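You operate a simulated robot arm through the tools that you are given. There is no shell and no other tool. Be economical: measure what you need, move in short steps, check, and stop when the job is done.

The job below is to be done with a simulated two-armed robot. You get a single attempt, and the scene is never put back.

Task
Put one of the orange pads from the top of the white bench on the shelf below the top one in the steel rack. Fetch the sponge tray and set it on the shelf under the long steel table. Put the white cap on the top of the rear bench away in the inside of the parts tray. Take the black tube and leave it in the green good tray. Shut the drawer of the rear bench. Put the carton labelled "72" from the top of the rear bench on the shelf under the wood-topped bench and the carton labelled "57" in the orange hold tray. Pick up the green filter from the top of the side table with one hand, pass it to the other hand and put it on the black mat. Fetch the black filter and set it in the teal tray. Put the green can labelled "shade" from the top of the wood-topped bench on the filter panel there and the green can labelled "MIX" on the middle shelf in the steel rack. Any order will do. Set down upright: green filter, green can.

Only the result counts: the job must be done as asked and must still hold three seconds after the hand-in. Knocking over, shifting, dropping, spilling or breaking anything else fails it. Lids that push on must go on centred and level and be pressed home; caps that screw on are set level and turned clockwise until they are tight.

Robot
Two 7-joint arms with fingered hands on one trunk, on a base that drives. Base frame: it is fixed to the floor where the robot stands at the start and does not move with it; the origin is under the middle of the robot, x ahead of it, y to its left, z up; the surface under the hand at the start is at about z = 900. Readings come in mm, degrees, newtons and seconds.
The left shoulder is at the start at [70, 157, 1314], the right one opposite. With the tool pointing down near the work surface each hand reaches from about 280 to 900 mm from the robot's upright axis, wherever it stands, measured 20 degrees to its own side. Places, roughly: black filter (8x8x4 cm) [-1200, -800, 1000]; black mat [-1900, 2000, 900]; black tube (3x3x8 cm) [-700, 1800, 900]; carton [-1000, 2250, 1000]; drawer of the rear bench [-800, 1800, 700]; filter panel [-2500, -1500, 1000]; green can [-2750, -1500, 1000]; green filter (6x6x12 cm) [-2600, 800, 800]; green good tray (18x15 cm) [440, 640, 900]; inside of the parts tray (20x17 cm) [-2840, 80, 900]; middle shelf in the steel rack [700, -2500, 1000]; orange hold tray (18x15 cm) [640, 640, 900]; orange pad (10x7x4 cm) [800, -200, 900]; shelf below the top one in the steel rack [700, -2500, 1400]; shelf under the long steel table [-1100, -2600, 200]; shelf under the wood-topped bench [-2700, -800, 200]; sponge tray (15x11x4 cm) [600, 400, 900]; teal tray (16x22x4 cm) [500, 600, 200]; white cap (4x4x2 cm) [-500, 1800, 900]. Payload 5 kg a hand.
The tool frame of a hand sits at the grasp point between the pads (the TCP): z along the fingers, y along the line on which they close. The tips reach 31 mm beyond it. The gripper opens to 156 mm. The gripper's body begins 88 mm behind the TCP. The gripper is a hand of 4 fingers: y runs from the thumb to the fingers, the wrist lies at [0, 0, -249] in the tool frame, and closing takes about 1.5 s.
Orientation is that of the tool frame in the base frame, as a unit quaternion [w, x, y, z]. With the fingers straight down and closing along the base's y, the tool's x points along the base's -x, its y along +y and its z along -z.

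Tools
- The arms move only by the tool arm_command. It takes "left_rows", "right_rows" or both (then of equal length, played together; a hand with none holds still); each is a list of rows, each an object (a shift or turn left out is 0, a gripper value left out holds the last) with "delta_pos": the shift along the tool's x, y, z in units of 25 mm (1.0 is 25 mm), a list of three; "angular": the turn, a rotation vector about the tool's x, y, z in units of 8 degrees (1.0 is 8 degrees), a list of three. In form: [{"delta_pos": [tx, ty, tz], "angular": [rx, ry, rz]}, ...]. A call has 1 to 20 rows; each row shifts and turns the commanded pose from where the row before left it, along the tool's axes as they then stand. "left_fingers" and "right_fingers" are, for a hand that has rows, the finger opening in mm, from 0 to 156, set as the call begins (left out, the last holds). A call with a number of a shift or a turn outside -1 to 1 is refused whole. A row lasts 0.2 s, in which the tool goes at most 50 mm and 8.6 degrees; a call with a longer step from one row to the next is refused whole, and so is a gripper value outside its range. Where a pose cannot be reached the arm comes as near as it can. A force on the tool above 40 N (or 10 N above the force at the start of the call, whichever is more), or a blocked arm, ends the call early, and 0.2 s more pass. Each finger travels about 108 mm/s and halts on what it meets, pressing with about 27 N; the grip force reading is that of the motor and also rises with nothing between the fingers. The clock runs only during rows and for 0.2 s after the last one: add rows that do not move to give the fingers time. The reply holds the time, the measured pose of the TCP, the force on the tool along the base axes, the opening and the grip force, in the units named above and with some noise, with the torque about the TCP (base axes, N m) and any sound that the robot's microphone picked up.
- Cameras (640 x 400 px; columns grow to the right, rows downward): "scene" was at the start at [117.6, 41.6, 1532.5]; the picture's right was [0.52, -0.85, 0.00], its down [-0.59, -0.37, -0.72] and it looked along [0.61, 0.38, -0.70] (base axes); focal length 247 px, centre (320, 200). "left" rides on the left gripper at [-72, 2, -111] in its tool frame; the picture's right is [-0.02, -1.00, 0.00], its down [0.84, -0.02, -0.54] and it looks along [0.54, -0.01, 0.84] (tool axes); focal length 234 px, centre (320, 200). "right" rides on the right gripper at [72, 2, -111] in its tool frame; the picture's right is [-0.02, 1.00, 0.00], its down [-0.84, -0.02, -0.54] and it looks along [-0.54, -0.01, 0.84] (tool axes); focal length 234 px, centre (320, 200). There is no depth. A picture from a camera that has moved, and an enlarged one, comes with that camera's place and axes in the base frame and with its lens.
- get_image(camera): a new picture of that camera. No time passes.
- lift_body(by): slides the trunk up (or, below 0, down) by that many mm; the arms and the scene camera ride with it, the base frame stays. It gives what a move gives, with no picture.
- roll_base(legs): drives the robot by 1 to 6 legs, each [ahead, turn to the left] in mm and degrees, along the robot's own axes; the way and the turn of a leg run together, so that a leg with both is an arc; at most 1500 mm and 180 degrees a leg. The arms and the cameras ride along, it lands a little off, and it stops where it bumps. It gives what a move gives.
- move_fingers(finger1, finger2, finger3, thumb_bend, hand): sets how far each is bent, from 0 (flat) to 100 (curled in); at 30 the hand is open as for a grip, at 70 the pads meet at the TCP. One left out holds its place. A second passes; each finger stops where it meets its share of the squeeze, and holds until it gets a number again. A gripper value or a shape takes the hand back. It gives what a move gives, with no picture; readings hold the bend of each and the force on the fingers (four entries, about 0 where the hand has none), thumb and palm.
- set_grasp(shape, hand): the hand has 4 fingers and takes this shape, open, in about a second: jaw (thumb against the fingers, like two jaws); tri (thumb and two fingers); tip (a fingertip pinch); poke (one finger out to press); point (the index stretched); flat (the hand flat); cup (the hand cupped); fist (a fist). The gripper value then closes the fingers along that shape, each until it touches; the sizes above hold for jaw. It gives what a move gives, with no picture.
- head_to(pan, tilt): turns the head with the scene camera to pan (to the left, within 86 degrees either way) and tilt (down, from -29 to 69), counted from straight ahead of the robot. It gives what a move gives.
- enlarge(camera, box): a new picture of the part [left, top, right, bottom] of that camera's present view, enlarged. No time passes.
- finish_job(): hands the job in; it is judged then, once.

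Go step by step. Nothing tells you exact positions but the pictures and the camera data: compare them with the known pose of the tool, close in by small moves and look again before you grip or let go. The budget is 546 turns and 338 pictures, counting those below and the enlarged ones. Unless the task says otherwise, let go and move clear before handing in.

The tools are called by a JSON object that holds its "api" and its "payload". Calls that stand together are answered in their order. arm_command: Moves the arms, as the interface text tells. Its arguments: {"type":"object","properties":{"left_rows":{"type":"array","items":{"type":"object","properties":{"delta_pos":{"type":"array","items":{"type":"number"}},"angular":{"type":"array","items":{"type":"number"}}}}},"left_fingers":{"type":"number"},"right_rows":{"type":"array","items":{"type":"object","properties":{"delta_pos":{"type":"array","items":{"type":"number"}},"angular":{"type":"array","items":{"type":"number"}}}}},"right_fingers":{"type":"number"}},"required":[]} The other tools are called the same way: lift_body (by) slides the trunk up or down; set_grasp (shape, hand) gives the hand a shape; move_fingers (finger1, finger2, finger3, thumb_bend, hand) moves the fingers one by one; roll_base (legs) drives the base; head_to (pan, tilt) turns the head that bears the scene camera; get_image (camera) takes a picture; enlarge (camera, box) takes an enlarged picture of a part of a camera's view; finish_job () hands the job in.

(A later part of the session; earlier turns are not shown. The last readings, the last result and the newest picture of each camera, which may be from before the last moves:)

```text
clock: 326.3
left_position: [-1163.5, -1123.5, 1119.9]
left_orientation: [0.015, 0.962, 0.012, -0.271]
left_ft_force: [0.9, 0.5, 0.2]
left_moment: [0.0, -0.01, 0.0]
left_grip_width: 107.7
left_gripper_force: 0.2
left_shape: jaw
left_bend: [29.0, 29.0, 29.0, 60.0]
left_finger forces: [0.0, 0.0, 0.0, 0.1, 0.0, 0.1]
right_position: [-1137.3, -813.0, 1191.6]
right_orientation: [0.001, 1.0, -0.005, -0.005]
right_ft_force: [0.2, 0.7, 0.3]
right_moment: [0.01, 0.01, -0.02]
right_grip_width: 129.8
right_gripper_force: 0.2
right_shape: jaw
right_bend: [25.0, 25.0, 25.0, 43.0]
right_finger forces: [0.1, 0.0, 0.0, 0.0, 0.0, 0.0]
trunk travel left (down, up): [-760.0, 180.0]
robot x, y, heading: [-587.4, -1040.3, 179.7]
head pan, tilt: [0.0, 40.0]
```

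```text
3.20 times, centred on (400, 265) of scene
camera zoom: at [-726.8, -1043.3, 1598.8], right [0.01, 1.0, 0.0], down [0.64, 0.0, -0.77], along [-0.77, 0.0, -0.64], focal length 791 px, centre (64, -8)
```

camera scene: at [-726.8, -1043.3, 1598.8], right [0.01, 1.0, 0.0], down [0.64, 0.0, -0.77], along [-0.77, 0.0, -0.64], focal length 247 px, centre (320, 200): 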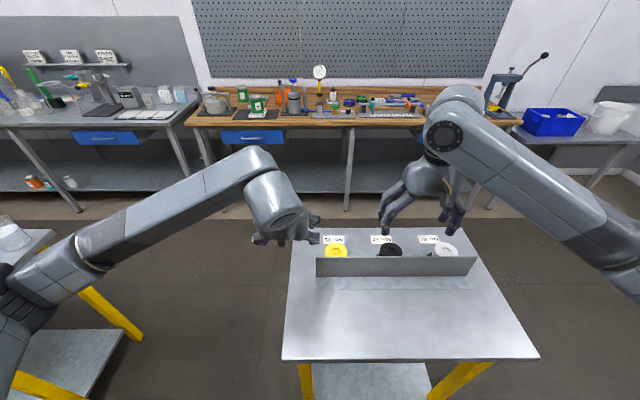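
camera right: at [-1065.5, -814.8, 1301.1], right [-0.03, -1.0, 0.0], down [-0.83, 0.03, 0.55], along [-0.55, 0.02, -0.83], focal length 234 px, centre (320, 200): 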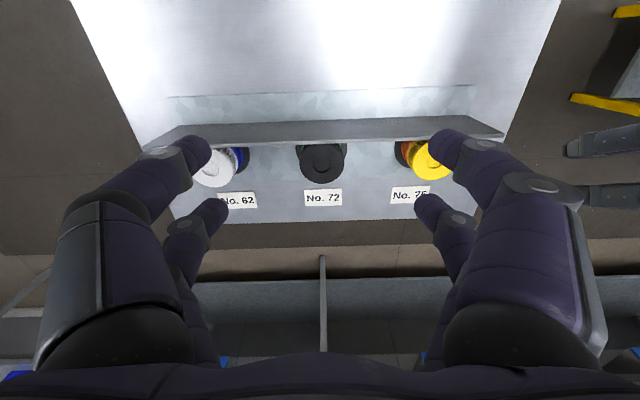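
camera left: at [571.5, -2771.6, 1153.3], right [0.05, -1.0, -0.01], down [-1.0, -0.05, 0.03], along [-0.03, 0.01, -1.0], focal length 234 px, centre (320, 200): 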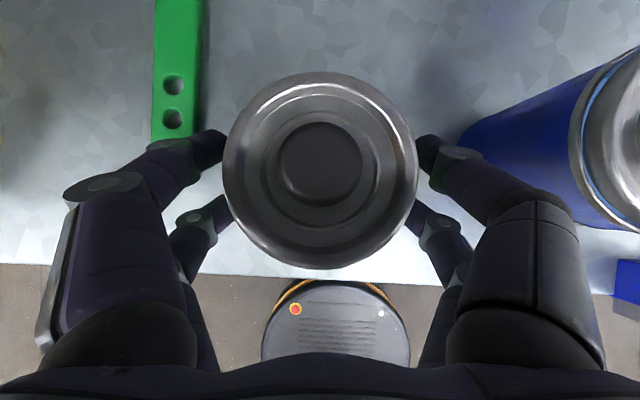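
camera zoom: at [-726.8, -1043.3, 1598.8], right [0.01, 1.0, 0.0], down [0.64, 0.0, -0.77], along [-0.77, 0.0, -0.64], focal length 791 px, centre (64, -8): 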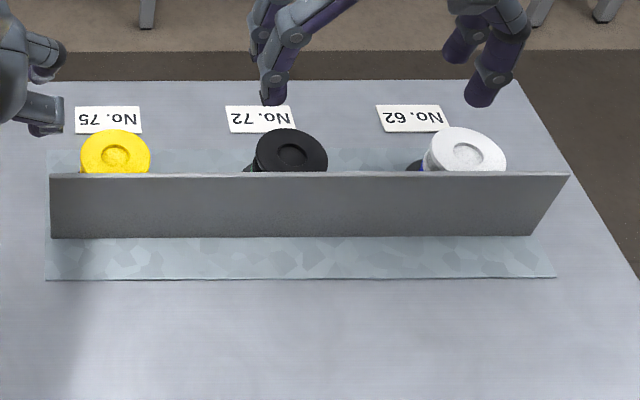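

Black filter top centre ≈(-1215,-815, z≈990), close to the board. Move over it and descend partway.

{"api": "arm_command", "payload": {"right_rows": [{"delta_pos": [-0.8, 0.03, 0]}, {"delta_pos": [-0.8, 0.03, 0]}, {"delta_pos": [-0.8, 0.03, 0]}, {"delta_pos": [-0.75, 0.03, 0]}, {"delta_pos": [0, 0, 1]}, {"delta_pos": [0, 0, 1]}, {"delta_pos": [0, 0, 1]}, {"delta_pos": [0, 0, 0.6]}, {}]}}

{"api": "get_image", "payload": {"camera": "right"}}

{"api": "enlarge", "payload": {"camera": "scene", "box": [300, 180, 500, 320]}}

```text
clock: 328.3
left_position: [-1162.2, -1122.6, 1120.5]
left_orientation: [0.014, 0.962, 0.011, -0.271]
left_ft_force: [-0.8, 0.2, 0.6]
left_moment: [0.0, -0.02, -0.03]
left_grip_width: 107.6
left_gripper_force: 0.0
left_shape: jaw
left_bend: [29.0, 29.0, 29.0, 60.0]
left_finger forces: [0.1, 0.1, 0.0, 0.1, 0.0, 0.0]
right_position: [-1218.4, -816.2, 1101.0]
right_orientation: [0.001, 1.0, -0.004, -0.004]
right_ft_force: [0.0, 0.4, -0.4]
right_moment: [0.02, 0.04, 0.01]
right_grip_width: 129.8
right_gripper_force: 0.0
right_shape: jaw
right_bend: [25.0, 25.0, 25.0, 43.0]
right_finger forces: [0.0, 0.0, 0.0, 0.0, 0.0, 0.0]
trunk travel left (down, up): [-760.0, 180.0]
robot x, y, heading: [-588.9, -1043.8, 179.8]
head pan, tilt: [0.0, 40.0]
```

```text
205 pictures are left
camera right: at [-1144.6, -818.7, 1210.8], right [-0.03, -1.0, 0.0], down [-0.83, 0.03, 0.55], along [-0.55, 0.02, -0.83], focal length 234 px, centre (320, 200)
```

right: 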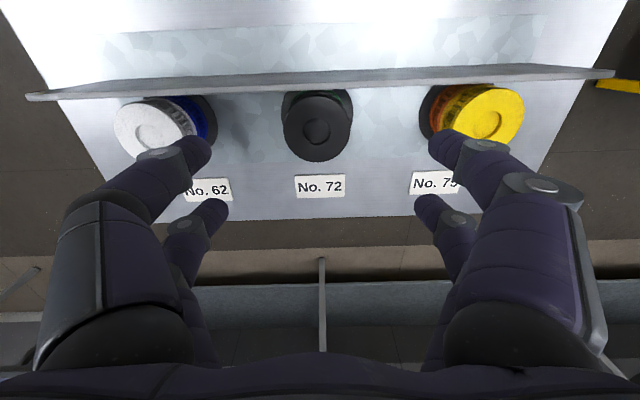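

```text
2.86 times, centred on (400, 250) of scene
camera zoom: at [-727.2, -1043.5, 1598.7], right [0.01, 1.0, 0.0], down [0.64, 0.0, -0.77], along [-0.77, 0.0, -0.64], focal length 706 px, centre (91, 57)
```

zoom: 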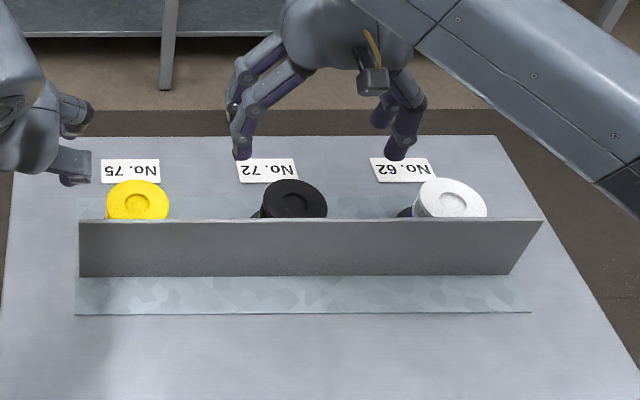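

{"api": "arm_command", "payload": {"right_rows": [{"delta_pos": [0, 0, 1]}, {"delta_pos": [0, 0, 1]}, {"delta_pos": [0, 0, 1]}, {"delta_pos": [0, 0, 0.6]}, {}], "right_fingers": 110}}

{"api": "get_image", "payload": {"camera": "right"}}

{"api": "enlarge", "payload": {"camera": "scene", "box": [300, 180, 500, 320]}}

```text
clock: 329.5
left_position: [-1163.6, -1122.6, 1120.2]
left_orientation: [0.014, 0.963, 0.011, -0.27]
left_ft_force: [-0.3, 0.3, -1.0]
left_moment: [0.04, 0.01, 0.01]
left_grip_width: 107.5
left_gripper_force: 0.1
left_shape: jaw
left_bend: [29.0, 29.0, 29.0, 60.0]
left_finger forces: [0.0, 0.0, 0.0, 0.0, 0.0, 0.0]
right_position: [-1219.7, -815.9, 1011.5]
right_orientation: [0.002, 1.0, -0.005, -0.004]
right_ft_force: [-0.7, -0.3, -0.7]
right_moment: [0.0, 0.06, -0.01]
right_grip_width: 110.4
right_gripper_force: 0.1
right_shape: jaw
right_bend: [28.0, 28.0, 28.0, 59.0]
right_finger forces: [0.0, 0.0, 0.1, 0.1, 0.0, 0.0]
trunk travel left (down, up): [-760.0, 180.0]
robot x, y, heading: [-589.8, -1040.6, 179.8]
head pan, tilt: [0.0, 40.0]
```

```text
203 pictures are left
camera right: at [-1145.2, -817.6, 1120.2], right [-0.03, -1.0, 0.0], down [-0.83, 0.03, 0.55], along [-0.55, 0.02, -0.83], focal length 234 px, centre (320, 200)
```

right: 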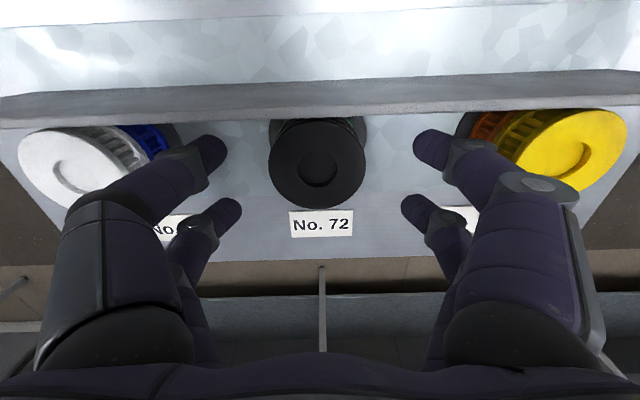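

```text
2.86 times, centred on (400, 250) of scene
camera zoom: at [-727.1, -1043.5, 1598.7], right [0.01, 1.0, 0.0], down [0.64, 0.0, -0.77], along [-0.77, 0.0, -0.64], focal length 706 px, centre (91, 57)
```

zoom: 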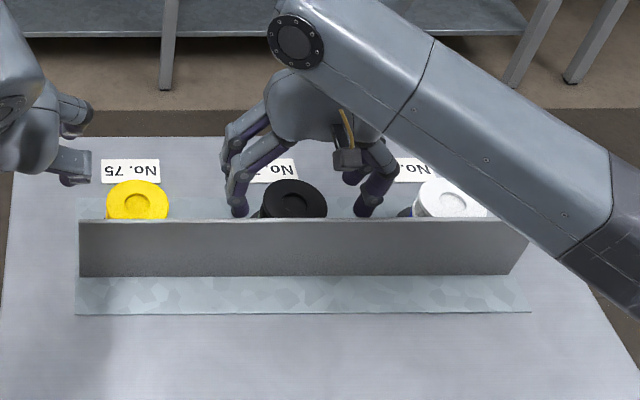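

Refined: filter top centre (-1209,-813,984), board at x≈-1166. Shift 6 mm, descend to z≈988 and close.

{"api": "arm_command", "payload": {"right_rows": [{"delta_pos": [0.24, -0.08, 0.4]}, {"delta_pos": [0, 0, 0.5]}, {}]}}

{"api": "get_image", "payload": {"camera": "right"}}

```text
clock: 330.3
left_position: [-1163.4, -1122.2, 1119.1]
left_orientation: [0.014, 0.962, 0.011, -0.272]
left_ft_force: [0.1, 0.5, 0.4]
left_moment: [0.0, 0.02, -0.01]
left_grip_width: 107.7
left_gripper_force: 0.0
left_shape: jaw
left_bend: [29.0, 29.0, 29.0, 60.0]
left_finger forces: [0.0, 0.1, 0.0, 0.0, 0.1, 0.1]
right_position: [-1212.3, -814.0, 988.6]
right_orientation: [0.002, 1.0, -0.005, -0.004]
right_ft_force: [-0.2, -0.3, 0.6]
right_moment: [-0.01, 0.03, 0.04]
right_grip_width: 109.9
right_gripper_force: 0.1
right_shape: jaw
right_bend: [28.0, 28.0, 28.0, 59.0]
right_finger forces: [0.0, 0.0, 0.0, 0.0, 0.0, 0.0]
trunk travel left (down, up): [-760.0, 180.0]
robot x, y, heading: [-590.7, -1040.6, 179.4]
head pan, tilt: [0.0, 40.0]
```

```text
201 pictures are left
camera right: at [-1139.5, -816.2, 1099.0], right [-0.03, -1.0, 0.0], down [-0.83, 0.03, 0.55], along [-0.55, 0.02, -0.83], focal length 234 px, centre (320, 200)
```

right: 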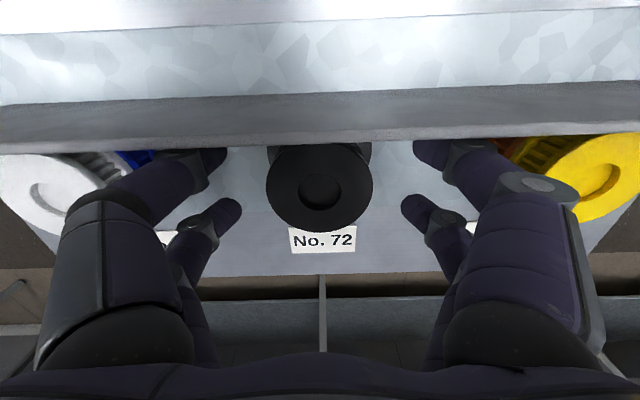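

{"api": "arm_command", "payload": {"right_rows": [{}, {}, {}, {}, {}, {}], "right_fingers": 40}}

{"api": "get_image", "payload": {"camera": "right"}}

```text
clock: 331.7
left_position: [-1163.9, -1122.6, 1119.2]
left_orientation: [0.013, 0.962, 0.011, -0.271]
left_ft_force: [-0.9, -0.7, 0.5]
left_moment: [-0.02, 0.0, 0.05]
left_grip_width: 107.8
left_gripper_force: 0.1
left_shape: jaw
left_bend: [29.0, 29.0, 29.0, 60.0]
left_finger forces: [0.0, 0.0, 0.0, 0.0, 0.0, 0.0]
right_position: [-1212.7, -813.5, 989.3]
right_orientation: [0.001, 1.0, -0.006, -0.005]
right_ft_force: [0.2, 0.2, 0.7]
right_moment: [-0.02, -0.02, -0.01]
right_grip_width: 44.9
right_gripper_force: 27.1
right_shape: jaw
right_bend: [74.0, 74.0, 73.0, 70.0]
right_finger forces: [24.1, 25.5, 26.8, 0.0, 20.7, 0.0]
trunk travel left (down, up): [-760.0, 180.0]
robot x, y, heading: [-590.3, -1042.0, 179.6]
head pan, tilt: [0.0, 40.0]
```

```text
200 pictures are left
camera right: at [-1139.5, -816.0, 1099.1], right [-0.03, -1.0, 0.0], down [-0.83, 0.03, 0.55], along [-0.55, 0.02, -0.83], focal length 234 px, centre (320, 200)
```

right: 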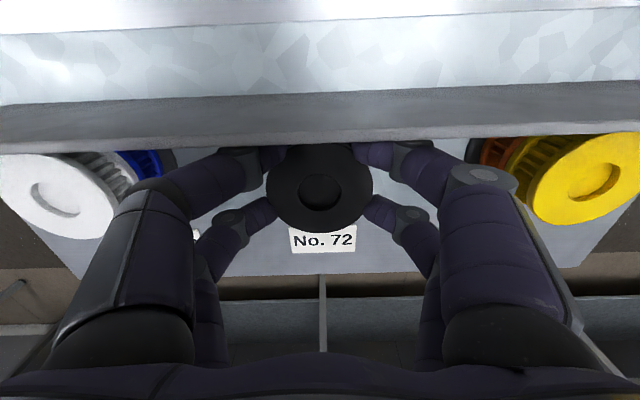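

Gripped without displacing it. Lift with the trunk and check.

{"api": "lift_body", "payload": {"by": 130}}

{"api": "get_image", "payload": {"camera": "right"}}

{"api": "enlarge", "payload": {"camera": "scene", "box": [300, 220, 500, 340]}}

```text
clock: 333.3
left_position: [-1164.0, -1122.4, 1249.3]
left_orientation: [0.014, 0.962, 0.011, -0.272]
left_ft_force: [-0.6, 0.9, 0.2]
left_moment: [-0.01, -0.04, 0.0]
left_grip_width: 107.5
left_gripper_force: 0.0
left_shape: jaw
left_bend: [29.0, 29.0, 29.0, 60.0]
left_finger forces: [0.1, 0.1, 0.0, 0.0, 0.1, 0.1]
right_position: [-1212.6, -814.1, 1119.1]
right_orientation: [0.002, 1.0, -0.005, -0.004]
right_ft_force: [0.0, 0.5, 0.2]
right_moment: [0.01, -0.01, -0.02]
right_grip_width: 45.1
right_gripper_force: 27.4
right_shape: jaw
right_bend: [74.0, 74.0, 73.0, 70.0]
right_finger forces: [24.2, 25.5, 26.8, 0.1, 20.6, 0.0]
trunk travel left (down, up): [-890.0, 50.0]
robot x, y, heading: [-591.6, -1040.6, 179.7]
head pan, tilt: [0.0, 40.0]
```

```text
199 pictures are left
camera right: at [-1139.7, -816.1, 1228.9], right [-0.03, -1.0, 0.0], down [-0.83, 0.03, 0.55], along [-0.55, 0.02, -0.83], focal length 234 px, centre (320, 200)
```

right: 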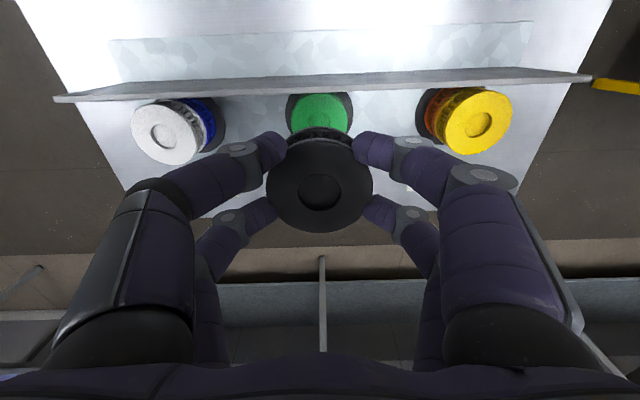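

```text
3.20 times, centred on (400, 280) of scene
camera zoom: at [-727.5, -1043.4, 1728.6], right [0.01, 1.0, 0.0], down [0.64, 0.0, -0.77], along [-0.77, 0.0, -0.64], focal length 791 px, centre (64, -56)
```

zoom: 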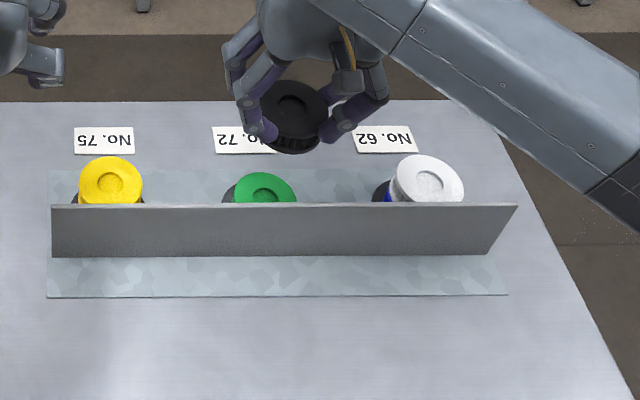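

Black filter is in the right hand. Drive to the white bench's left part, diagonal to the teal tray on its lower shelf.

{"api": "roll_base", "payload": {"legs": [[-250, 0], [0, -90], [1500, 0], [290, 0], [0, -57], [425, 0]]}}

{"api": "roll_base", "payload": {"legs": [[0, -63]]}}

{"api": "head_to", "payload": {"pan": 0, "tilt": 55}}

{"api": "get_image", "payload": {"camera": "scene"}}

```text
clock: 352.3
left_position: [452.7, 1345.3, 1250.4]
left_orientation: [0.257, -0.284, 0.919, 0.091]
left_ft_force: [-1.4, 0.5, 1.1]
left_moment: [0.03, 0.0, 0.0]
left_grip_width: 107.6
left_gripper_force: 0.1
left_shape: jaw
left_bend: [29.0, 29.0, 29.0, 60.0]
left_finger forces: [0.0, 0.0, 0.0, 0.0, 0.0, 0.0]
right_position: [662.6, 1113.1, 1119.8]
right_orientation: [0.003, -0.28, 0.96, 0.003]
right_ft_force: [0.4, -0.3, -0.1]
right_moment: [0.01, -0.03, 0.02]
right_grip_width: 43.9
right_gripper_force: 27.0
right_shape: jaw
right_bend: [74.0, 74.0, 73.0, 70.0]
right_finger forces: [20.1, 25.5, 27.1, 0.0, 19.8, 0.1]
trunk travel left (down, up): [-890.0, 50.0]
robot x, y, heading: [16.2, 965.1, 33.1]
head pan, tilt: [0.0, 40.0]
```

```text
clock: 355.4
left_position: [555.0, 751.9, 1249.5]
left_orientation: [0.267, 0.234, 0.933, -0.055]
left_ft_force: [-0.3, 0.9, 0.6]
left_moment: [0.0, 0.02, 0.01]
left_grip_width: 107.8
left_gripper_force: 0.0
left_shape: jaw
left_bend: [29.0, 29.0, 29.0, 60.0]
left_finger forces: [0.0, 0.0, 0.0, 0.0, 0.2, 0.0]
right_position: [446.2, 460.4, 1120.0]
right_orientation: [0.005, 0.259, 0.966, 0.001]
right_ft_force: [-0.9, -0.3, -0.1]
right_moment: [0.02, 0.01, -0.02]
right_grip_width: 43.3
right_gripper_force: 27.3
right_shape: jaw
right_bend: [74.0, 74.0, 73.0, 70.0]
right_finger forces: [20.4, 26.3, 27.4, 0.0, 19.2, 0.0]
trunk travel left (down, up): [-890.0, 50.0]
robot x, y, heading: [17.4, 963.7, -29.9]
head pan, tilt: [0.0, 40.0]
```

```text
clock: 356.2
left_position: [556.1, 752.4, 1248.7]
left_orientation: [0.266, 0.236, 0.933, -0.056]
left_ft_force: [-0.1, -0.8, -0.8]
left_moment: [0.0, 0.0, -0.01]
left_grip_width: 107.6
left_gripper_force: 0.1
left_shape: jaw
left_bend: [29.0, 29.0, 29.0, 60.0]
left_finger forces: [0.0, 0.0, 0.1, 0.1, 0.0, 0.0]
right_position: [446.4, 458.3, 1118.3]
right_orientation: [0.005, 0.259, 0.966, 0.001]
right_ft_force: [-0.5, -1.0, 0.4]
right_moment: [0.02, 0.01, -0.02]
right_grip_width: 42.9
right_gripper_force: 27.4
right_shape: jaw
right_bend: [74.0, 74.0, 73.0, 70.0]
right_finger forces: [20.4, 26.3, 27.2, 0.0, 19.2, 0.0]
trunk travel left (down, up): [-890.0, 50.0]
robot x, y, heading: [15.3, 965.5, -29.6]
head pan, tilt: [0.0, 55.0]
```

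```text
197 pictures are left
camera scene: at [120.3, 902.2, 1708.1], right [-0.5, -0.87, 0.0], down [-0.71, 0.41, -0.57], along [0.5, -0.29, -0.82], focal length 247 px, centre (320, 200)
```

scene: 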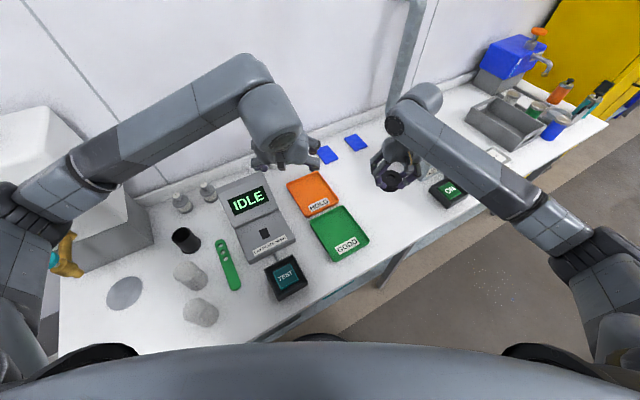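

{"api": "roll_base", "payload": {"legs": [[-380, 0]]}}

{"api": "lift_body", "payload": {"by": -400}}

{"api": "lift_body", "payload": {"by": -400}}

{"api": "lift_body", "payload": {"by": -70}}

{"api": "head_to", "payload": {"pan": -5, "tilt": 25}}

{"api": "get_image", "payload": {"camera": "scene"}}

```text
clock: 358.6
left_position: [229.0, 940.3, 1249.1]
left_orientation: [0.265, 0.234, 0.934, -0.055]
left_ft_force: [0.1, 0.3, -0.2]
left_moment: [0.01, 0.01, -0.01]
left_grip_width: 107.5
left_gripper_force: 0.1
left_shape: jaw
left_bend: [29.0, 29.0, 29.0, 60.0]
left_finger forces: [0.0, 0.0, 0.0, 0.0, 0.0, 0.0]
right_position: [120.1, 646.8, 1119.1]
right_orientation: [0.004, 0.259, 0.966, 0.001]
right_ft_force: [0.2, 0.0, -0.5]
right_moment: [0.01, -0.05, 0.0]
right_grip_width: 43.5
right_gripper_force: 26.7
right_shape: jaw
right_bend: [74.0, 74.0, 73.0, 70.0]
right_finger forces: [20.3, 26.3, 27.3, 0.0, 19.1, 0.0]
trunk travel left (down, up): [-890.0, 50.0]
robot x, y, heading: [-313.3, 1154.8, -29.7]
head pan, tilt: [0.0, 55.0]
```

```text
clock: 361.6
left_position: [225.4, 937.8, 910.8]
left_orientation: [0.274, 0.235, 0.93, -0.062]
left_ft_force: [-19.6, 6.1, 18.7]
left_moment: [0.87, -1.2, 1.1]
left_grip_width: 106.3
left_gripper_force: 0.0
left_shape: jaw
left_bend: [72.0, 29.0, 29.0, 60.0]
left_finger forces: [26.9, 0.1, 0.0, 0.0, 0.1, 0.1]
right_position: [116.2, 648.4, 771.3]
right_orientation: [0.006, 0.258, 0.966, 0.001]
right_ft_force: [0.4, -0.1, 0.6]
right_moment: [0.06, -0.01, -0.05]
right_grip_width: 43.3
right_gripper_force: 27.1
right_shape: jaw
right_bend: [74.0, 74.0, 73.0, 70.0]
right_finger forces: [20.5, 26.2, 27.3, 0.0, 19.3, 0.0]
trunk travel left (down, up): [-541.0, 399.0]
robot x, y, heading: [-311.3, 1153.8, -29.6]
head pan, tilt: [0.0, 55.0]
stopped: the force on the tool passed its limit at 46 N (the readings are from after the stop); the commanded pose is now the measured one
```

```text
clock: 362.1
left_position: [223.4, 936.9, 910.6]
left_orientation: [0.278, 0.237, 0.929, -0.065]
left_ft_force: [-22.4, 6.7, 21.6]
left_moment: [0.97, -1.16, 1.4]
left_grip_width: 106.7
left_gripper_force: 0.0
left_shape: jaw
left_bend: [72.0, 29.0, 29.0, 60.0]
left_finger forces: [30.3, 0.0, 0.1, 0.0, 0.1, 0.1]
right_position: [115.9, 648.9, 765.8]
right_orientation: [0.006, 0.259, 0.966, 0.001]
right_ft_force: [-0.4, -0.5, -0.1]
right_moment: [0.01, 0.04, 0.01]
right_grip_width: 43.3
right_gripper_force: 26.8
right_shape: jaw
right_bend: [74.0, 74.0, 73.0, 70.0]
right_finger forces: [20.4, 26.5, 27.2, 0.1, 19.3, 0.1]
trunk travel left (down, up): [-535.0, 405.0]
robot x, y, heading: [-308.4, 1153.1, -29.9]
head pan, tilt: [0.0, 55.0]
stopped: the force on the tool passed its limit at 44 N (the readings are from after the stop); the commanded pose is now the measured one
```

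```text
clock: 362.4
left_position: [222.9, 935.3, 909.7]
left_orientation: [0.282, 0.236, 0.927, -0.068]
left_ft_force: [-25.7, 8.9, 23.5]
left_moment: [1.1, -1.31, 1.63]
left_grip_width: 106.7
left_gripper_force: 0.0
left_shape: jaw
left_bend: [73.0, 29.0, 29.0, 60.0]
left_finger forces: [33.9, 0.0, 0.0, 0.0, 0.0, 0.1]
right_position: [115.2, 649.5, 760.3]
right_orientation: [0.006, 0.259, 0.966, 0.001]
right_ft_force: [0.7, -0.2, 0.0]
right_moment: [-0.03, 0.0, -0.02]
right_grip_width: 43.5
right_gripper_force: 26.4
right_shape: jaw
right_bend: [74.0, 74.0, 73.0, 70.0]
right_finger forces: [20.5, 26.5, 27.3, 0.0, 19.4, 0.0]
trunk travel left (down, up): [-530.0, 410.0]
robot x, y, heading: [-313.7, 1152.4, -29.9]
head pan, tilt: [0.0, 55.0]
stopped: the force on the tool passed its limit at 48 N (the readings are from after the stop); the commanded pose is now the measured one
```

```text
clock: 363.4
left_position: [225.3, 937.4, 908.2]
left_orientation: [0.282, 0.235, 0.928, -0.066]
left_ft_force: [-28.9, 10.1, 28.7]
left_moment: [1.27, -1.6, 1.85]
left_grip_width: 105.6
left_gripper_force: 0.0
left_shape: jaw
left_bend: [73.0, 29.0, 29.0, 60.0]
left_finger forces: [39.9, 0.0, 0.0, 0.1, 0.0, 0.0]
right_position: [114.6, 648.8, 761.7]
right_orientation: [0.008, 0.259, 0.966, 0.0]
right_ft_force: [-0.3, -0.4, 0.6]
right_moment: [0.02, -0.01, 0.02]
right_grip_width: 43.3
right_gripper_force: 26.5
right_shape: jaw
right_bend: [74.0, 74.0, 73.0, 70.0]
right_finger forces: [20.5, 26.3, 27.3, 0.1, 19.4, 0.0]
trunk travel left (down, up): [-530.0, 410.0]
robot x, y, heading: [-311.4, 1149.7, -29.7]
head pan, tilt: [-5.0, 25.0]
```

```text
196 pictures are left
camera scene: at [-201.9, 1076.2, 1392.5], right [-0.57, -0.82, 0.0], down [-0.34, 0.24, -0.91], along [0.75, -0.52, -0.42], focal length 247 px, centre (320, 200)
```

scene: 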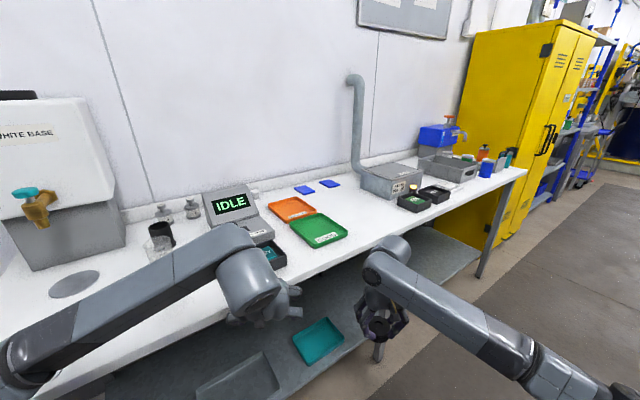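

The left finger pressed on the bench edge; raise at once and back off further.

{"api": "lift_body", "payload": {"by": 80}}

{"api": "roll_base", "payload": {"legs": [[-200, 0]]}}

{"api": "get_image", "payload": {"camera": "scene"}}

```text
clock: 364.6
left_position: [228.9, 936.3, 984.5]
left_orientation: [0.279, 0.236, 0.928, -0.066]
left_ft_force: [0.6, 0.3, 0.3]
left_moment: [-0.01, 0.0, 0.01]
left_grip_width: 107.7
left_gripper_force: 0.0
left_shape: jaw
left_bend: [29.0, 29.0, 29.0, 60.0]
left_finger forces: [0.1, 0.1, 0.1, 0.1, 0.0, 0.0]
right_position: [119.1, 647.1, 839.6]
right_orientation: [0.005, 0.259, 0.966, 0.0]
right_ft_force: [0.1, -0.2, -0.4]
right_moment: [-0.04, 0.01, 0.02]
right_grip_width: 43.4
right_gripper_force: 27.0
right_shape: jaw
right_bend: [74.0, 74.0, 73.0, 70.0]
right_finger forces: [20.5, 26.4, 27.3, 0.0, 19.3, 0.1]
trunk travel left (down, up): [-610.0, 330.0]
robot x, y, heading: [-313.6, 1150.8, -29.7]
head pan, tilt: [-5.0, 25.0]
```

```text
clock: 366.2
left_position: [52.7, 1038.7, 985.8]
left_orientation: [0.28, 0.234, 0.929, -0.066]
left_ft_force: [0.2, 0.1, -0.4]
left_moment: [-0.04, -0.01, 0.0]
left_grip_width: 108.0
left_gripper_force: 0.2
left_shape: jaw
left_bend: [29.0, 29.0, 29.0, 60.0]
left_finger forces: [0.0, 0.0, 0.0, 0.0, 0.0, 0.0]
right_position: [-59.3, 750.8, 840.0]
right_orientation: [0.005, 0.257, 0.966, 0.0]
right_ft_force: [0.4, 0.1, -0.2]
right_moment: [-0.01, -0.03, 0.0]
right_grip_width: 43.5
right_gripper_force: 27.2
right_shape: jaw
right_bend: [74.0, 74.0, 73.0, 70.0]
right_finger forces: [20.5, 26.4, 27.3, 0.0, 19.3, 0.0]
trunk travel left (down, up): [-610.0, 330.0]
robot x, y, heading: [-491.2, 1259.1, -29.9]
head pan, tilt: [-5.0, 25.0]
```

```text
195 pictures are left
camera scene: at [-373.0, 1175.7, 1471.7], right [-0.57, -0.82, 0.0], down [-0.35, 0.24, -0.91], along [0.75, -0.51, -0.42], focal length 247 px, centre (320, 200)
```

scene: 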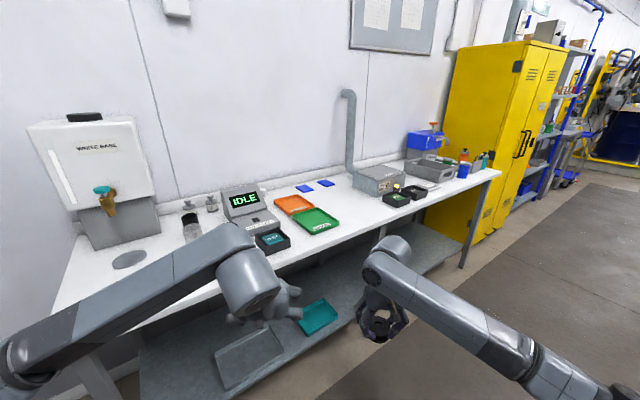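

{"api": "lift_body", "payload": {"by": -400}}

{"api": "lift_body", "payload": {"by": -200}}

{"api": "head_to", "payload": {"pan": -10, "tilt": 20}}

{"api": "get_image", "payload": {"camera": "scene"}}

```text
clock: 370.0
left_position: [53.4, 1038.4, 585.6]
left_orientation: [0.28, 0.235, 0.929, -0.065]
left_ft_force: [0.9, 0.5, -0.6]
left_moment: [-0.01, 0.01, 0.0]
left_grip_width: 107.5
left_gripper_force: 0.0
left_shape: jaw
left_bend: [29.0, 29.0, 29.0, 60.0]
left_finger forces: [0.0, 0.0, 0.1, 0.1, 0.1, 0.1]
right_position: [-59.0, 749.5, 439.0]
right_orientation: [0.004, 0.258, 0.966, 0.0]
right_ft_force: [-0.3, 0.5, -1.2]
right_moment: [0.04, 0.01, -0.01]
right_grip_width: 43.6
right_gripper_force: 27.3
right_shape: jaw
right_bend: [74.0, 74.0, 73.0, 70.0]
right_finger forces: [20.7, 26.4, 27.4, 0.1, 19.4, 0.0]
trunk travel left (down, up): [-210.0, 730.0]
robot x, y, heading: [-488.9, 1254.6, -29.6]
head pan, tilt: [-5.0, 25.0]
```

```text
clock: 372.2
left_position: [52.1, 1038.1, 386.4]
left_orientation: [0.28, 0.235, 0.928, -0.066]
left_ft_force: [0.1, 0.0, 0.1]
left_moment: [0.02, 0.0, 0.05]
left_grip_width: 107.8
left_gripper_force: 0.1
left_shape: jaw
left_bend: [29.0, 29.0, 29.0, 60.0]
left_finger forces: [0.0, 0.0, 0.1, 0.1, 0.1, 0.0]
right_position: [-58.2, 749.1, 239.6]
right_orientation: [0.004, 0.258, 0.966, 0.0]
right_ft_force: [0.2, 0.6, -1.2]
right_moment: [-0.02, 0.0, 0.0]
right_grip_width: 43.5
right_gripper_force: 27.3
right_shape: jaw
right_bend: [74.0, 74.0, 73.0, 70.0]
right_finger forces: [20.7, 26.4, 27.4, 0.0, 19.6, 0.1]
trunk travel left (down, up): [-10.0, 930.0]
robot x, y, heading: [-491.1, 1252.1, -29.6]
head pan, tilt: [-5.0, 25.0]
```

```text
clock: 372.9
left_position: [52.6, 1039.9, 386.2]
left_orientation: [0.279, 0.234, 0.929, -0.065]
left_ft_force: [-0.5, 0.4, -0.6]
left_moment: [0.03, -0.01, 0.01]
left_grip_width: 107.6
left_gripper_force: 0.1
left_shape: jaw
left_bend: [29.0, 29.0, 29.0, 60.0]
left_finger forces: [0.1, 0.1, 0.0, 0.0, 0.1, 0.0]
right_position: [-59.3, 749.8, 239.0]
right_orientation: [0.004, 0.258, 0.966, 0.001]
right_ft_force: [0.9, 0.3, 0.1]
right_moment: [0.03, 0.03, 0.0]
right_grip_width: 43.3
right_gripper_force: 26.7
right_shape: jaw
right_bend: [74.0, 74.0, 73.0, 70.0]
right_finger forces: [20.8, 26.3, 27.3, 0.0, 19.5, 0.0]
trunk travel left (down, up): [-10.0, 930.0]
robot x, y, heading: [-487.4, 1254.2, -29.6]
head pan, tilt: [-10.0, 20.0]
```

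```text
194 pictures are left
camera scene: at [-376.5, 1168.5, 879.7], right [-0.64, -0.77, 0.0], down [-0.26, 0.22, -0.94], along [0.72, -0.6, -0.34], focal length 247 px, centre (320, 200)
```

scene: 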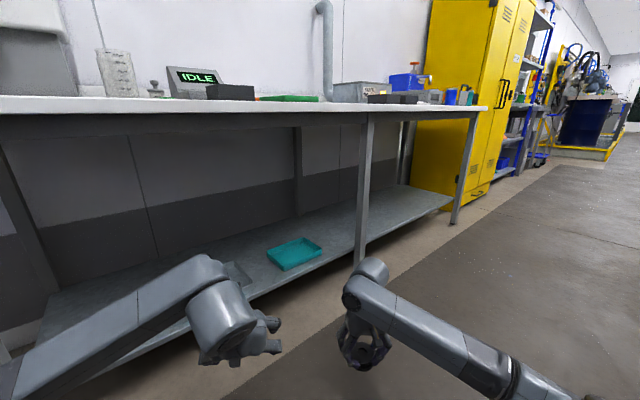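

{"api": "lift_body", "payload": {"by": 85}}

{"api": "arm_command", "payload": {"left_rows": [{"delta_pos": [0.58, 0.96, -0.37]}, {"delta_pos": [0.58, 0.96, -0.37]}, {"delta_pos": [0.58, 0.96, -0.37]}, {"delta_pos": [0.58, 0.96, -0.37]}, {"delta_pos": [0.58, 0.96, -0.37]}, {"delta_pos": [0.58, 0.96, -0.37]}, {"delta_pos": [0.58, 0.96, -0.37]}, {"delta_pos": [0.58, 0.96, -0.37]}, {"delta_pos": [0.58, 0.96, -0.37]}, {}], "right_rows": [{"delta_pos": [0, 0.66, 0]}, {"delta_pos": [0, 0.66, 0]}, {"delta_pos": [0, 0.66, 0]}, {"delta_pos": [0, 0.66, 0]}, {"delta_pos": [0, 0.66, 0]}, {"delta_pos": [0, 0.66, 0]}, {"delta_pos": [0, 0.66, 0]}, {"delta_pos": [0, 0.66, 0]}, {"delta_pos": [0, 0.66, 0]}, {}]}}

{"api": "roll_base", "payload": {"legs": [[280, 0]]}}

{"api": "get_image", "payload": {"camera": "scene"}}

```text
clock: 374.1
left_position: [53.1, 1038.5, 470.9]
left_orientation: [0.279, 0.234, 0.929, -0.065]
left_ft_force: [-0.1, 0.4, 1.1]
left_moment: [0.03, -0.03, 0.04]
left_grip_width: 107.5
left_gripper_force: 0.0
left_shape: jaw
left_bend: [29.0, 29.0, 29.0, 60.0]
left_finger forces: [0.0, 0.0, 0.0, 0.0, 0.0, 0.0]
right_position: [-58.6, 750.4, 323.5]
right_orientation: [0.005, 0.258, 0.966, 0.0]
right_ft_force: [-0.2, 0.1, -0.8]
right_moment: [0.0, 0.03, -0.02]
right_grip_width: 43.4
right_gripper_force: 26.9
right_shape: jaw
right_bend: [74.0, 74.0, 73.0, 70.0]
right_finger forces: [20.8, 26.4, 27.4, 0.0, 19.5, 0.0]
trunk travel left (down, up): [-95.0, 845.0]
robot x, y, heading: [-488.0, 1251.5, -29.4]
head pan, tilt: [-10.0, 20.0]
```

```text
clock: 376.3
left_position: [30.0, 1221.4, 469.2]
left_orientation: [0.279, 0.234, 0.929, -0.064]
left_ft_force: [1.0, 0.5, -0.1]
left_moment: [0.0, -0.02, 0.04]
left_grip_width: 107.6
left_gripper_force: 0.2
left_shape: jaw
left_bend: [29.0, 29.0, 29.0, 60.0]
left_finger forces: [0.1, 0.0, 0.0, 0.0, 0.0, 0.0]
left hand out of reach, approached as far as the arm can: row 7, 8, 9
right_position: [16.6, 879.4, 324.6]
right_orientation: [0.005, 0.258, 0.966, 0.001]
right_ft_force: [0.4, 0.1, -0.7]
right_moment: [-0.05, -0.02, -0.02]
right_grip_width: 43.3
right_gripper_force: 27.0
right_shape: jaw
right_bend: [74.0, 74.0, 73.0, 71.0]
right_finger forces: [21.0, 26.6, 27.4, 0.1, 19.2, 0.0]
trunk travel left (down, up): [-95.0, 845.0]
robot x, y, heading: [-489.9, 1256.4, -29.7]
head pan, tilt: [-10.0, 20.0]
```

```text
clock: 378.2
left_position: [274.2, 1081.9, 470.3]
left_orientation: [0.278, 0.233, 0.93, -0.064]
left_ft_force: [-0.3, 0.3, -0.3]
left_moment: [0.03, -0.01, -0.01]
left_grip_width: 107.6
left_gripper_force: 0.0
left_shape: jaw
left_bend: [29.0, 29.0, 29.0, 60.0]
left_finger forces: [0.0, 0.1, 0.0, 0.0, 0.0, 0.0]
right_position: [261.3, 740.3, 325.3]
right_orientation: [0.004, 0.257, 0.967, 0.001]
right_ft_force: [0.4, 0.9, -0.4]
right_moment: [0.03, 0.0, 0.01]
right_grip_width: 43.2
right_gripper_force: 27.1
right_shape: jaw
right_bend: [74.0, 74.0, 73.0, 71.0]
right_finger forces: [21.1, 26.6, 27.3, 0.0, 19.3, 0.0]
trunk travel left (down, up): [-95.0, 845.0]
robot x, y, heading: [-244.9, 1115.6, -29.4]
head pan, tilt: [-10.0, 20.0]
```

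```text
193 pictures are left
camera scene: at [-131.8, 1030.1, 964.7], right [-0.64, -0.77, 0.0], down [-0.26, 0.22, -0.94], along [0.72, -0.6, -0.34], focal length 247 px, centre (320, 200)
```

scene: 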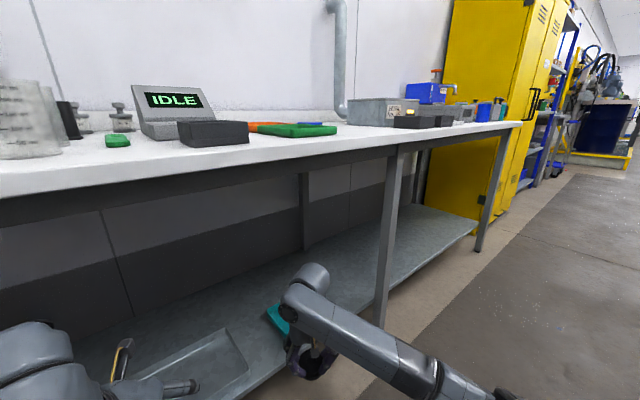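

{"api": "head_to", "payload": {"pan": 55, "tilt": 30}}

{"api": "get_image", "payload": {"camera": "scene"}}

{"api": "head_to", "payload": {"pan": -40, "tilt": 45}}

{"api": "get_image", "payload": {"camera": "scene"}}

```text
clock: 379.6
left_position: [273.3, 1082.8, 470.0]
left_orientation: [0.279, 0.234, 0.929, -0.065]
left_ft_force: [0.0, 0.5, -0.3]
left_moment: [-0.01, 0.02, 0.01]
left_grip_width: 107.9
left_gripper_force: 0.0
left_shape: jaw
left_bend: [29.0, 29.0, 29.0, 60.0]
left_finger forces: [0.0, 0.0, 0.0, 0.0, 0.0, 0.1]
right_position: [261.5, 742.2, 325.0]
right_orientation: [0.005, 0.258, 0.966, 0.001]
right_ft_force: [-1.1, 0.8, 0.2]
right_moment: [0.04, -0.02, -0.01]
right_grip_width: 43.4
right_gripper_force: 26.8
right_shape: jaw
right_bend: [74.0, 74.0, 73.0, 71.0]
right_finger forces: [20.9, 26.6, 27.4, 0.0, 19.3, 0.1]
trunk travel left (down, up): [-95.0, 845.0]
robot x, y, heading: [-243.8, 1113.2, -29.6]
head pan, tilt: [55.0, 30.0]
```

```text
192 pictures are left
camera scene: at [-121.9, 1128.2, 948.7], right [0.43, -0.9, 0.0], down [-0.45, -0.21, -0.87], along [0.78, 0.37, -0.5], focal length 247 px, centre (320, 200)
```

scene: 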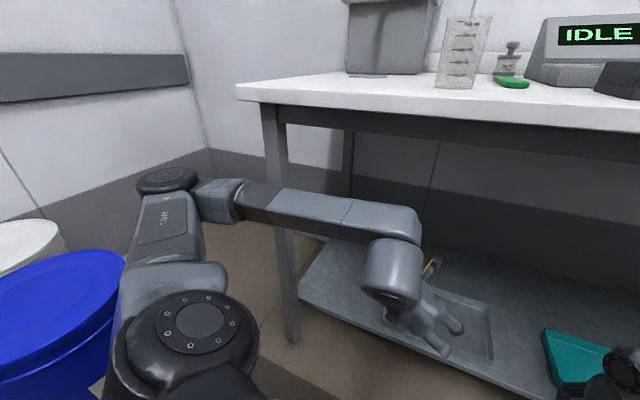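

```text
clock: 381.3
left_position: [274.9, 1084.2, 471.3]
left_orientation: [0.278, 0.233, 0.93, -0.064]
left_ft_force: [-0.5, 0.1, -0.1]
left_moment: [0.04, 0.02, 0.01]
left_grip_width: 108.0
left_gripper_force: 0.0
left_shape: jaw
left_bend: [29.0, 29.0, 29.0, 60.0]
left_finger forces: [0.0, 0.0, 0.0, 0.1, 0.1, 0.0]
right_position: [261.8, 740.9, 325.0]
right_orientation: [0.004, 0.257, 0.966, 0.001]
right_ft_force: [-0.1, -0.2, -0.8]
right_moment: [0.0, 0.0, 0.02]
right_grip_width: 43.3
right_gripper_force: 26.7
right_shape: jaw
right_bend: [74.0, 74.0, 73.0, 71.0]
right_finger forces: [20.8, 26.5, 27.4, 0.1, 19.3, 0.0]
trunk travel left (down, up): [-95.0, 845.0]
robot x, y, heading: [-242.9, 1111.2, -29.5]
head pan, tilt: [-40.0, 45.0]
```

```text
191 pictures are left
camera scene: at [-175.1, 1013.1, 926.1], right [-0.94, -0.35, 0.0], down [-0.25, 0.66, -0.71], along [0.25, -0.66, -0.71], focal length 247 px, centre (320, 200)
```

scene: 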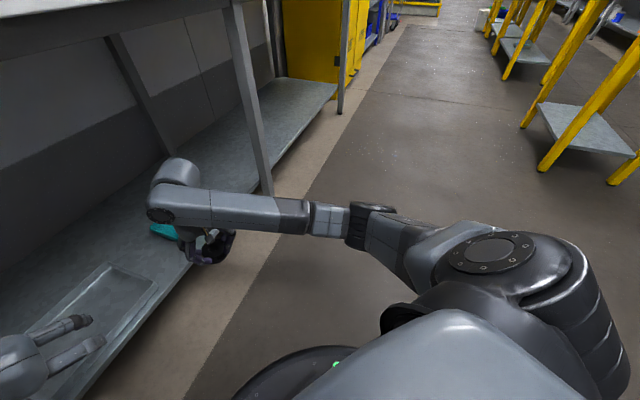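

The bay between bench legs (y≈351…1456) is ~1.1 m; entering straight (heading 0) centred at y≈900 keeps both elbows clear. Reposition.

{"api": "roll_base", "payload": {"legs": [[-230, 0], [0, -60.5], [320, 0], [0, 90]]}}

{"api": "head_to", "payload": {"pan": -15, "tilt": 35}}

{"api": "get_image", "payload": {"camera": "scene"}}

```text
clock: 385.6
left_position: [-199.9, 772.3, 467.5]
left_orientation: [0.21, 0.658, 0.698, -0.191]
left_ft_force: [0.8, 0.0, -0.4]
left_moment: [0.02, 0.03, 0.03]
left_grip_width: 107.8
left_gripper_force: 0.0
left_shape: jaw
left_bend: [29.0, 29.0, 28.0, 60.0]
left_finger forces: [0.1, 0.0, 0.0, 0.1, 0.1, 0.1]
right_position: [-497.7, 600.8, 325.3]
right_orientation: [0.005, 0.695, 0.719, -0.001]
right_ft_force: [0.6, 0.4, 0.3]
right_moment: [-0.03, 0.05, 0.0]
right_grip_width: 42.8
right_gripper_force: 27.0
right_shape: jaw
right_bend: [74.0, 74.0, 73.0, 71.0]
right_finger forces: [20.2, 26.3, 27.4, 0.0, 18.9, 0.0]
trunk travel left (down, up): [-95.0, 845.0]
robot x, y, heading: [-446.7, 1225.5, -87.9]
head pan, tilt: [-40.0, 45.0]
stopped in leg 2: the robot was blocked; the commanded pose is now the measured one
```

```text
clock: 386.5
left_position: [-199.9, 771.4, 470.0]
left_orientation: [0.21, 0.658, 0.698, -0.191]
left_ft_force: [-0.3, -0.3, -0.7]
left_moment: [-0.02, -0.01, -0.03]
left_grip_width: 107.9
left_gripper_force: 0.1
left_shape: jaw
left_bend: [29.0, 29.0, 28.0, 60.0]
left_finger forces: [0.0, 0.0, 0.0, 0.0, 0.0, 0.0]
right_position: [-497.1, 599.8, 324.5]
right_orientation: [0.004, 0.695, 0.719, -0.002]
right_ft_force: [-0.5, -0.1, -0.7]
right_moment: [0.01, -0.01, -0.01]
right_grip_width: 43.0
right_gripper_force: 27.1
right_shape: jaw
right_bend: [74.0, 74.0, 73.0, 71.0]
right_finger forces: [20.1, 26.2, 27.4, 0.0, 18.9, 0.0]
trunk travel left (down, up): [-95.0, 845.0]
robot x, y, heading: [-446.3, 1225.7, -88.1]
head pan, tilt: [-15.0, 35.0]
```

```text
190 pictures are left
camera scene: at [-464.7, 1090.6, 940.9], right [-0.97, 0.22, 0.0], down [0.13, 0.56, -0.82], along [-0.18, -0.8, -0.57], focal length 247 px, centre (320, 200)
```

scene: 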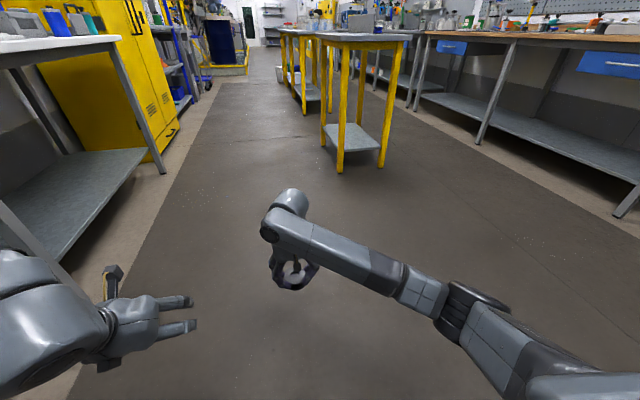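

{"api": "roll_base", "payload": {"legs": [[320, 0]]}}

{"api": "roll_base", "payload": {"legs": [[0, 88]]}}

{"api": "head_to", "payload": {"pan": -15, "tilt": 30}}

{"api": "get_image", "payload": {"camera": "scene"}}

```text
clock: 388.7
left_position: [-189.1, 447.9, 468.3]
left_orientation: [0.209, 0.658, 0.698, -0.191]
left_ft_force: [0.5, 0.9, -0.5]
left_moment: [0.0, 0.0, 0.02]
left_grip_width: 107.8
left_gripper_force: 0.0
left_shape: jaw
left_bend: [29.0, 29.0, 28.0, 60.0]
left_finger forces: [0.0, 0.0, 0.0, 0.0, 0.1, 0.0]
right_position: [-486.4, 277.7, 325.5]
right_orientation: [0.005, 0.695, 0.719, -0.002]
right_ft_force: [-0.2, 0.6, -0.9]
right_moment: [0.02, 0.0, -0.03]
right_grip_width: 43.2
right_gripper_force: 26.9
right_shape: jaw
right_bend: [74.0, 74.0, 73.0, 71.0]
right_finger forces: [20.2, 26.4, 27.4, 0.0, 18.8, 0.0]
trunk travel left (down, up): [-95.0, 845.0]
robot x, y, heading: [-431.8, 905.8, -87.9]
head pan, tilt: [-15.0, 35.0]
```

```text
clock: 389.6
left_position: [-170.7, 456.3, 467.7]
left_orientation: [0.213, 0.646, 0.709, -0.186]
left_ft_force: [-0.1, -0.4, -0.2]
left_moment: [-0.03, 0.02, 0.0]
left_grip_width: 107.9
left_gripper_force: 0.2
left_shape: jaw
left_bend: [28.0, 28.0, 28.0, 60.0]
left_finger forces: [0.0, 0.0, 0.0, 0.1, 0.0, 0.0]
right_position: [-462.4, 276.8, 324.6]
right_orientation: [0.004, 0.682, 0.731, -0.002]
right_ft_force: [0.7, 0.2, -0.1]
right_moment: [0.0, 0.0, 0.03]
right_grip_width: 43.1
right_gripper_force: 26.8
right_shape: jaw
right_bend: [74.0, 74.0, 73.0, 71.0]
right_finger forces: [20.2, 26.4, 27.4, 0.0, 18.9, 0.0]
trunk travel left (down, up): [-95.0, 845.0]
robot x, y, heading: [-432.3, 906.0, -86.0]
head pan, tilt: [-15.0, 35.0]
stopped in leg 1: the robot was blocked; the commanded pose is now the measured one
```

```text
clock: 390.3
left_position: [-172.5, 457.6, 468.0]
left_orientation: [0.213, 0.645, 0.71, -0.186]
left_ft_force: [0.6, 0.3, 0.4]
left_moment: [-0.03, 0.0, 0.01]
left_grip_width: 108.0
left_gripper_force: 0.1
left_shape: jaw
left_bend: [28.0, 28.0, 28.0, 60.0]
left_finger forces: [0.0, 0.0, 0.0, 0.0, 0.0, 0.0]
right_position: [-464.1, 275.8, 324.8]
right_orientation: [0.003, 0.682, 0.732, -0.001]
right_ft_force: [0.4, 0.0, -1.0]
right_moment: [0.01, 0.02, 0.02]
right_grip_width: 43.0
right_gripper_force: 27.1
right_shape: jaw
right_bend: [74.0, 74.0, 73.0, 71.0]
right_finger forces: [20.2, 26.4, 27.4, 0.1, 19.0, 0.0]
trunk travel left (down, up): [-95.0, 845.0]
robot x, y, heading: [-436.1, 905.3, -85.7]
head pan, tilt: [-15.0, 30.0]
```

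```text
189 pictures are left
camera scene: at [-448.8, 764.3, 948.7], right [-0.98, 0.19, 0.0], down [0.09, 0.49, -0.87], along [-0.16, -0.85, -0.5], focal length 247 px, centre (320, 200)
```

scene: 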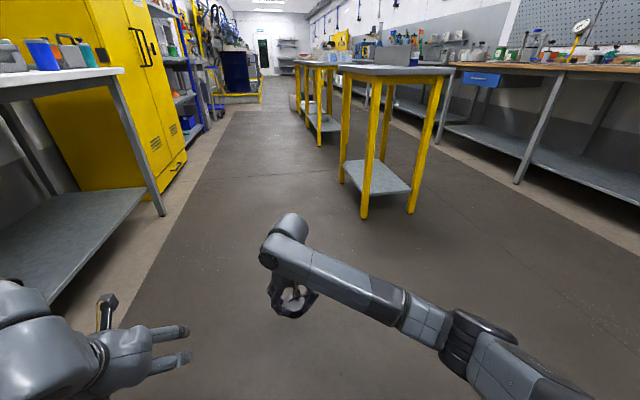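

{"api": "head_to", "payload": {"pan": 75, "tilt": 35}}

{"api": "get_image", "payload": {"camera": "scene"}}

{"api": "head_to", "payload": {"pan": -75, "tilt": 35}}

{"api": "get_image", "payload": {"camera": "scene"}}

```text
clock: 391.9
left_position: [-171.9, 456.9, 467.8]
left_orientation: [0.213, 0.645, 0.71, -0.185]
left_ft_force: [0.4, -0.8, 0.6]
left_moment: [0.01, -0.02, 0.0]
left_grip_width: 107.8
left_gripper_force: 0.1
left_shape: jaw
left_bend: [28.0, 28.0, 28.0, 60.0]
left_finger forces: [0.0, 0.0, 0.0, 0.1, 0.0, 0.0]
right_position: [-462.8, 276.1, 326.0]
right_orientation: [0.004, 0.682, 0.731, -0.001]
right_ft_force: [0.5, -0.1, 0.1]
right_moment: [0.0, 0.03, 0.0]
right_grip_width: 42.9
right_gripper_force: 27.3
right_shape: jaw
right_bend: [74.0, 74.0, 73.0, 71.0]
right_finger forces: [20.2, 26.5, 27.4, 0.1, 19.0, 0.0]
trunk travel left (down, up): [-95.0, 845.0]
robot x, y, heading: [-432.7, 905.3, -86.0]
head pan, tilt: [75.0, 35.0]
```

```text
188 pictures are left
camera scene: at [-345.2, 836.3, 940.9], right [-0.19, -0.98, 0.0], down [-0.56, 0.11, -0.82], along [0.8, -0.16, -0.57], focal length 247 px, centre (320, 200)
```

scene: 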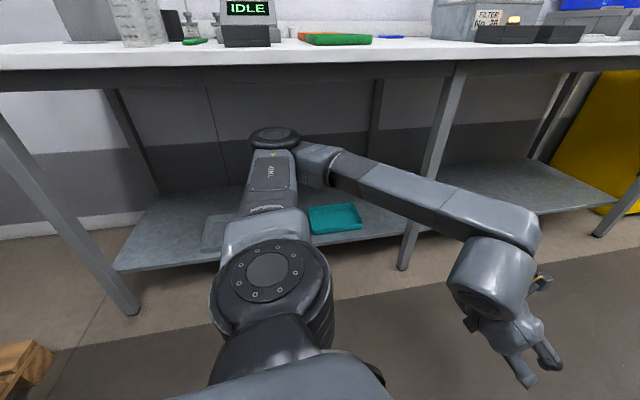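

```text
clock: 394.3
left_position: [-171.6, 457.0, 466.7]
left_orientation: [0.212, 0.645, 0.71, -0.186]
left_ft_force: [0.4, -0.7, -0.2]
left_moment: [-0.03, -0.02, 0.0]
left_grip_width: 108.0
left_gripper_force: 0.1
left_shape: jaw
left_bend: [28.0, 28.0, 28.0, 60.0]
left_finger forces: [0.1, 0.1, 0.0, 0.0, 0.1, 0.0]
right_position: [-462.8, 277.3, 324.7]
right_orientation: [0.005, 0.682, 0.731, -0.002]
right_ft_force: [0.1, -0.1, -0.4]
right_moment: [0.0, -0.03, 0.01]
right_grip_width: 42.9
right_gripper_force: 26.0
right_shape: jaw
right_bend: [74.0, 74.0, 73.0, 71.0]
right_finger forces: [20.2, 26.3, 27.4, 0.0, 19.1, 0.1]
trunk travel left (down, up): [-95.0, 845.0]
robot x, y, heading: [-434.2, 903.2, -86.1]
head pan, tilt: [-75.0, 35.0]
```

```text
187 pictures are left
camera scene: at [-514.9, 824.3, 940.9], right [-0.33, 0.94, 0.0], down [0.54, 0.19, -0.82], along [-0.77, -0.27, -0.57], focal length 247 px, centre (320, 200)
```

scene: 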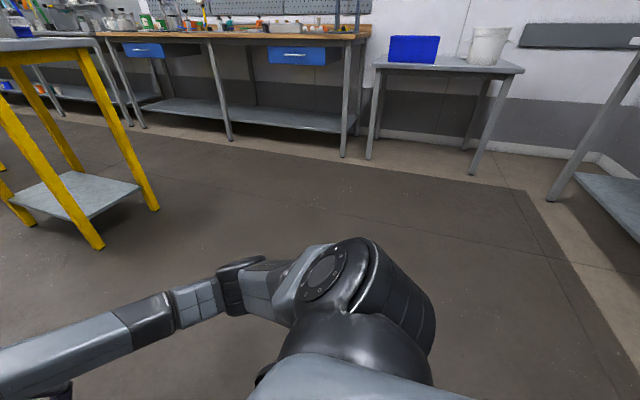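

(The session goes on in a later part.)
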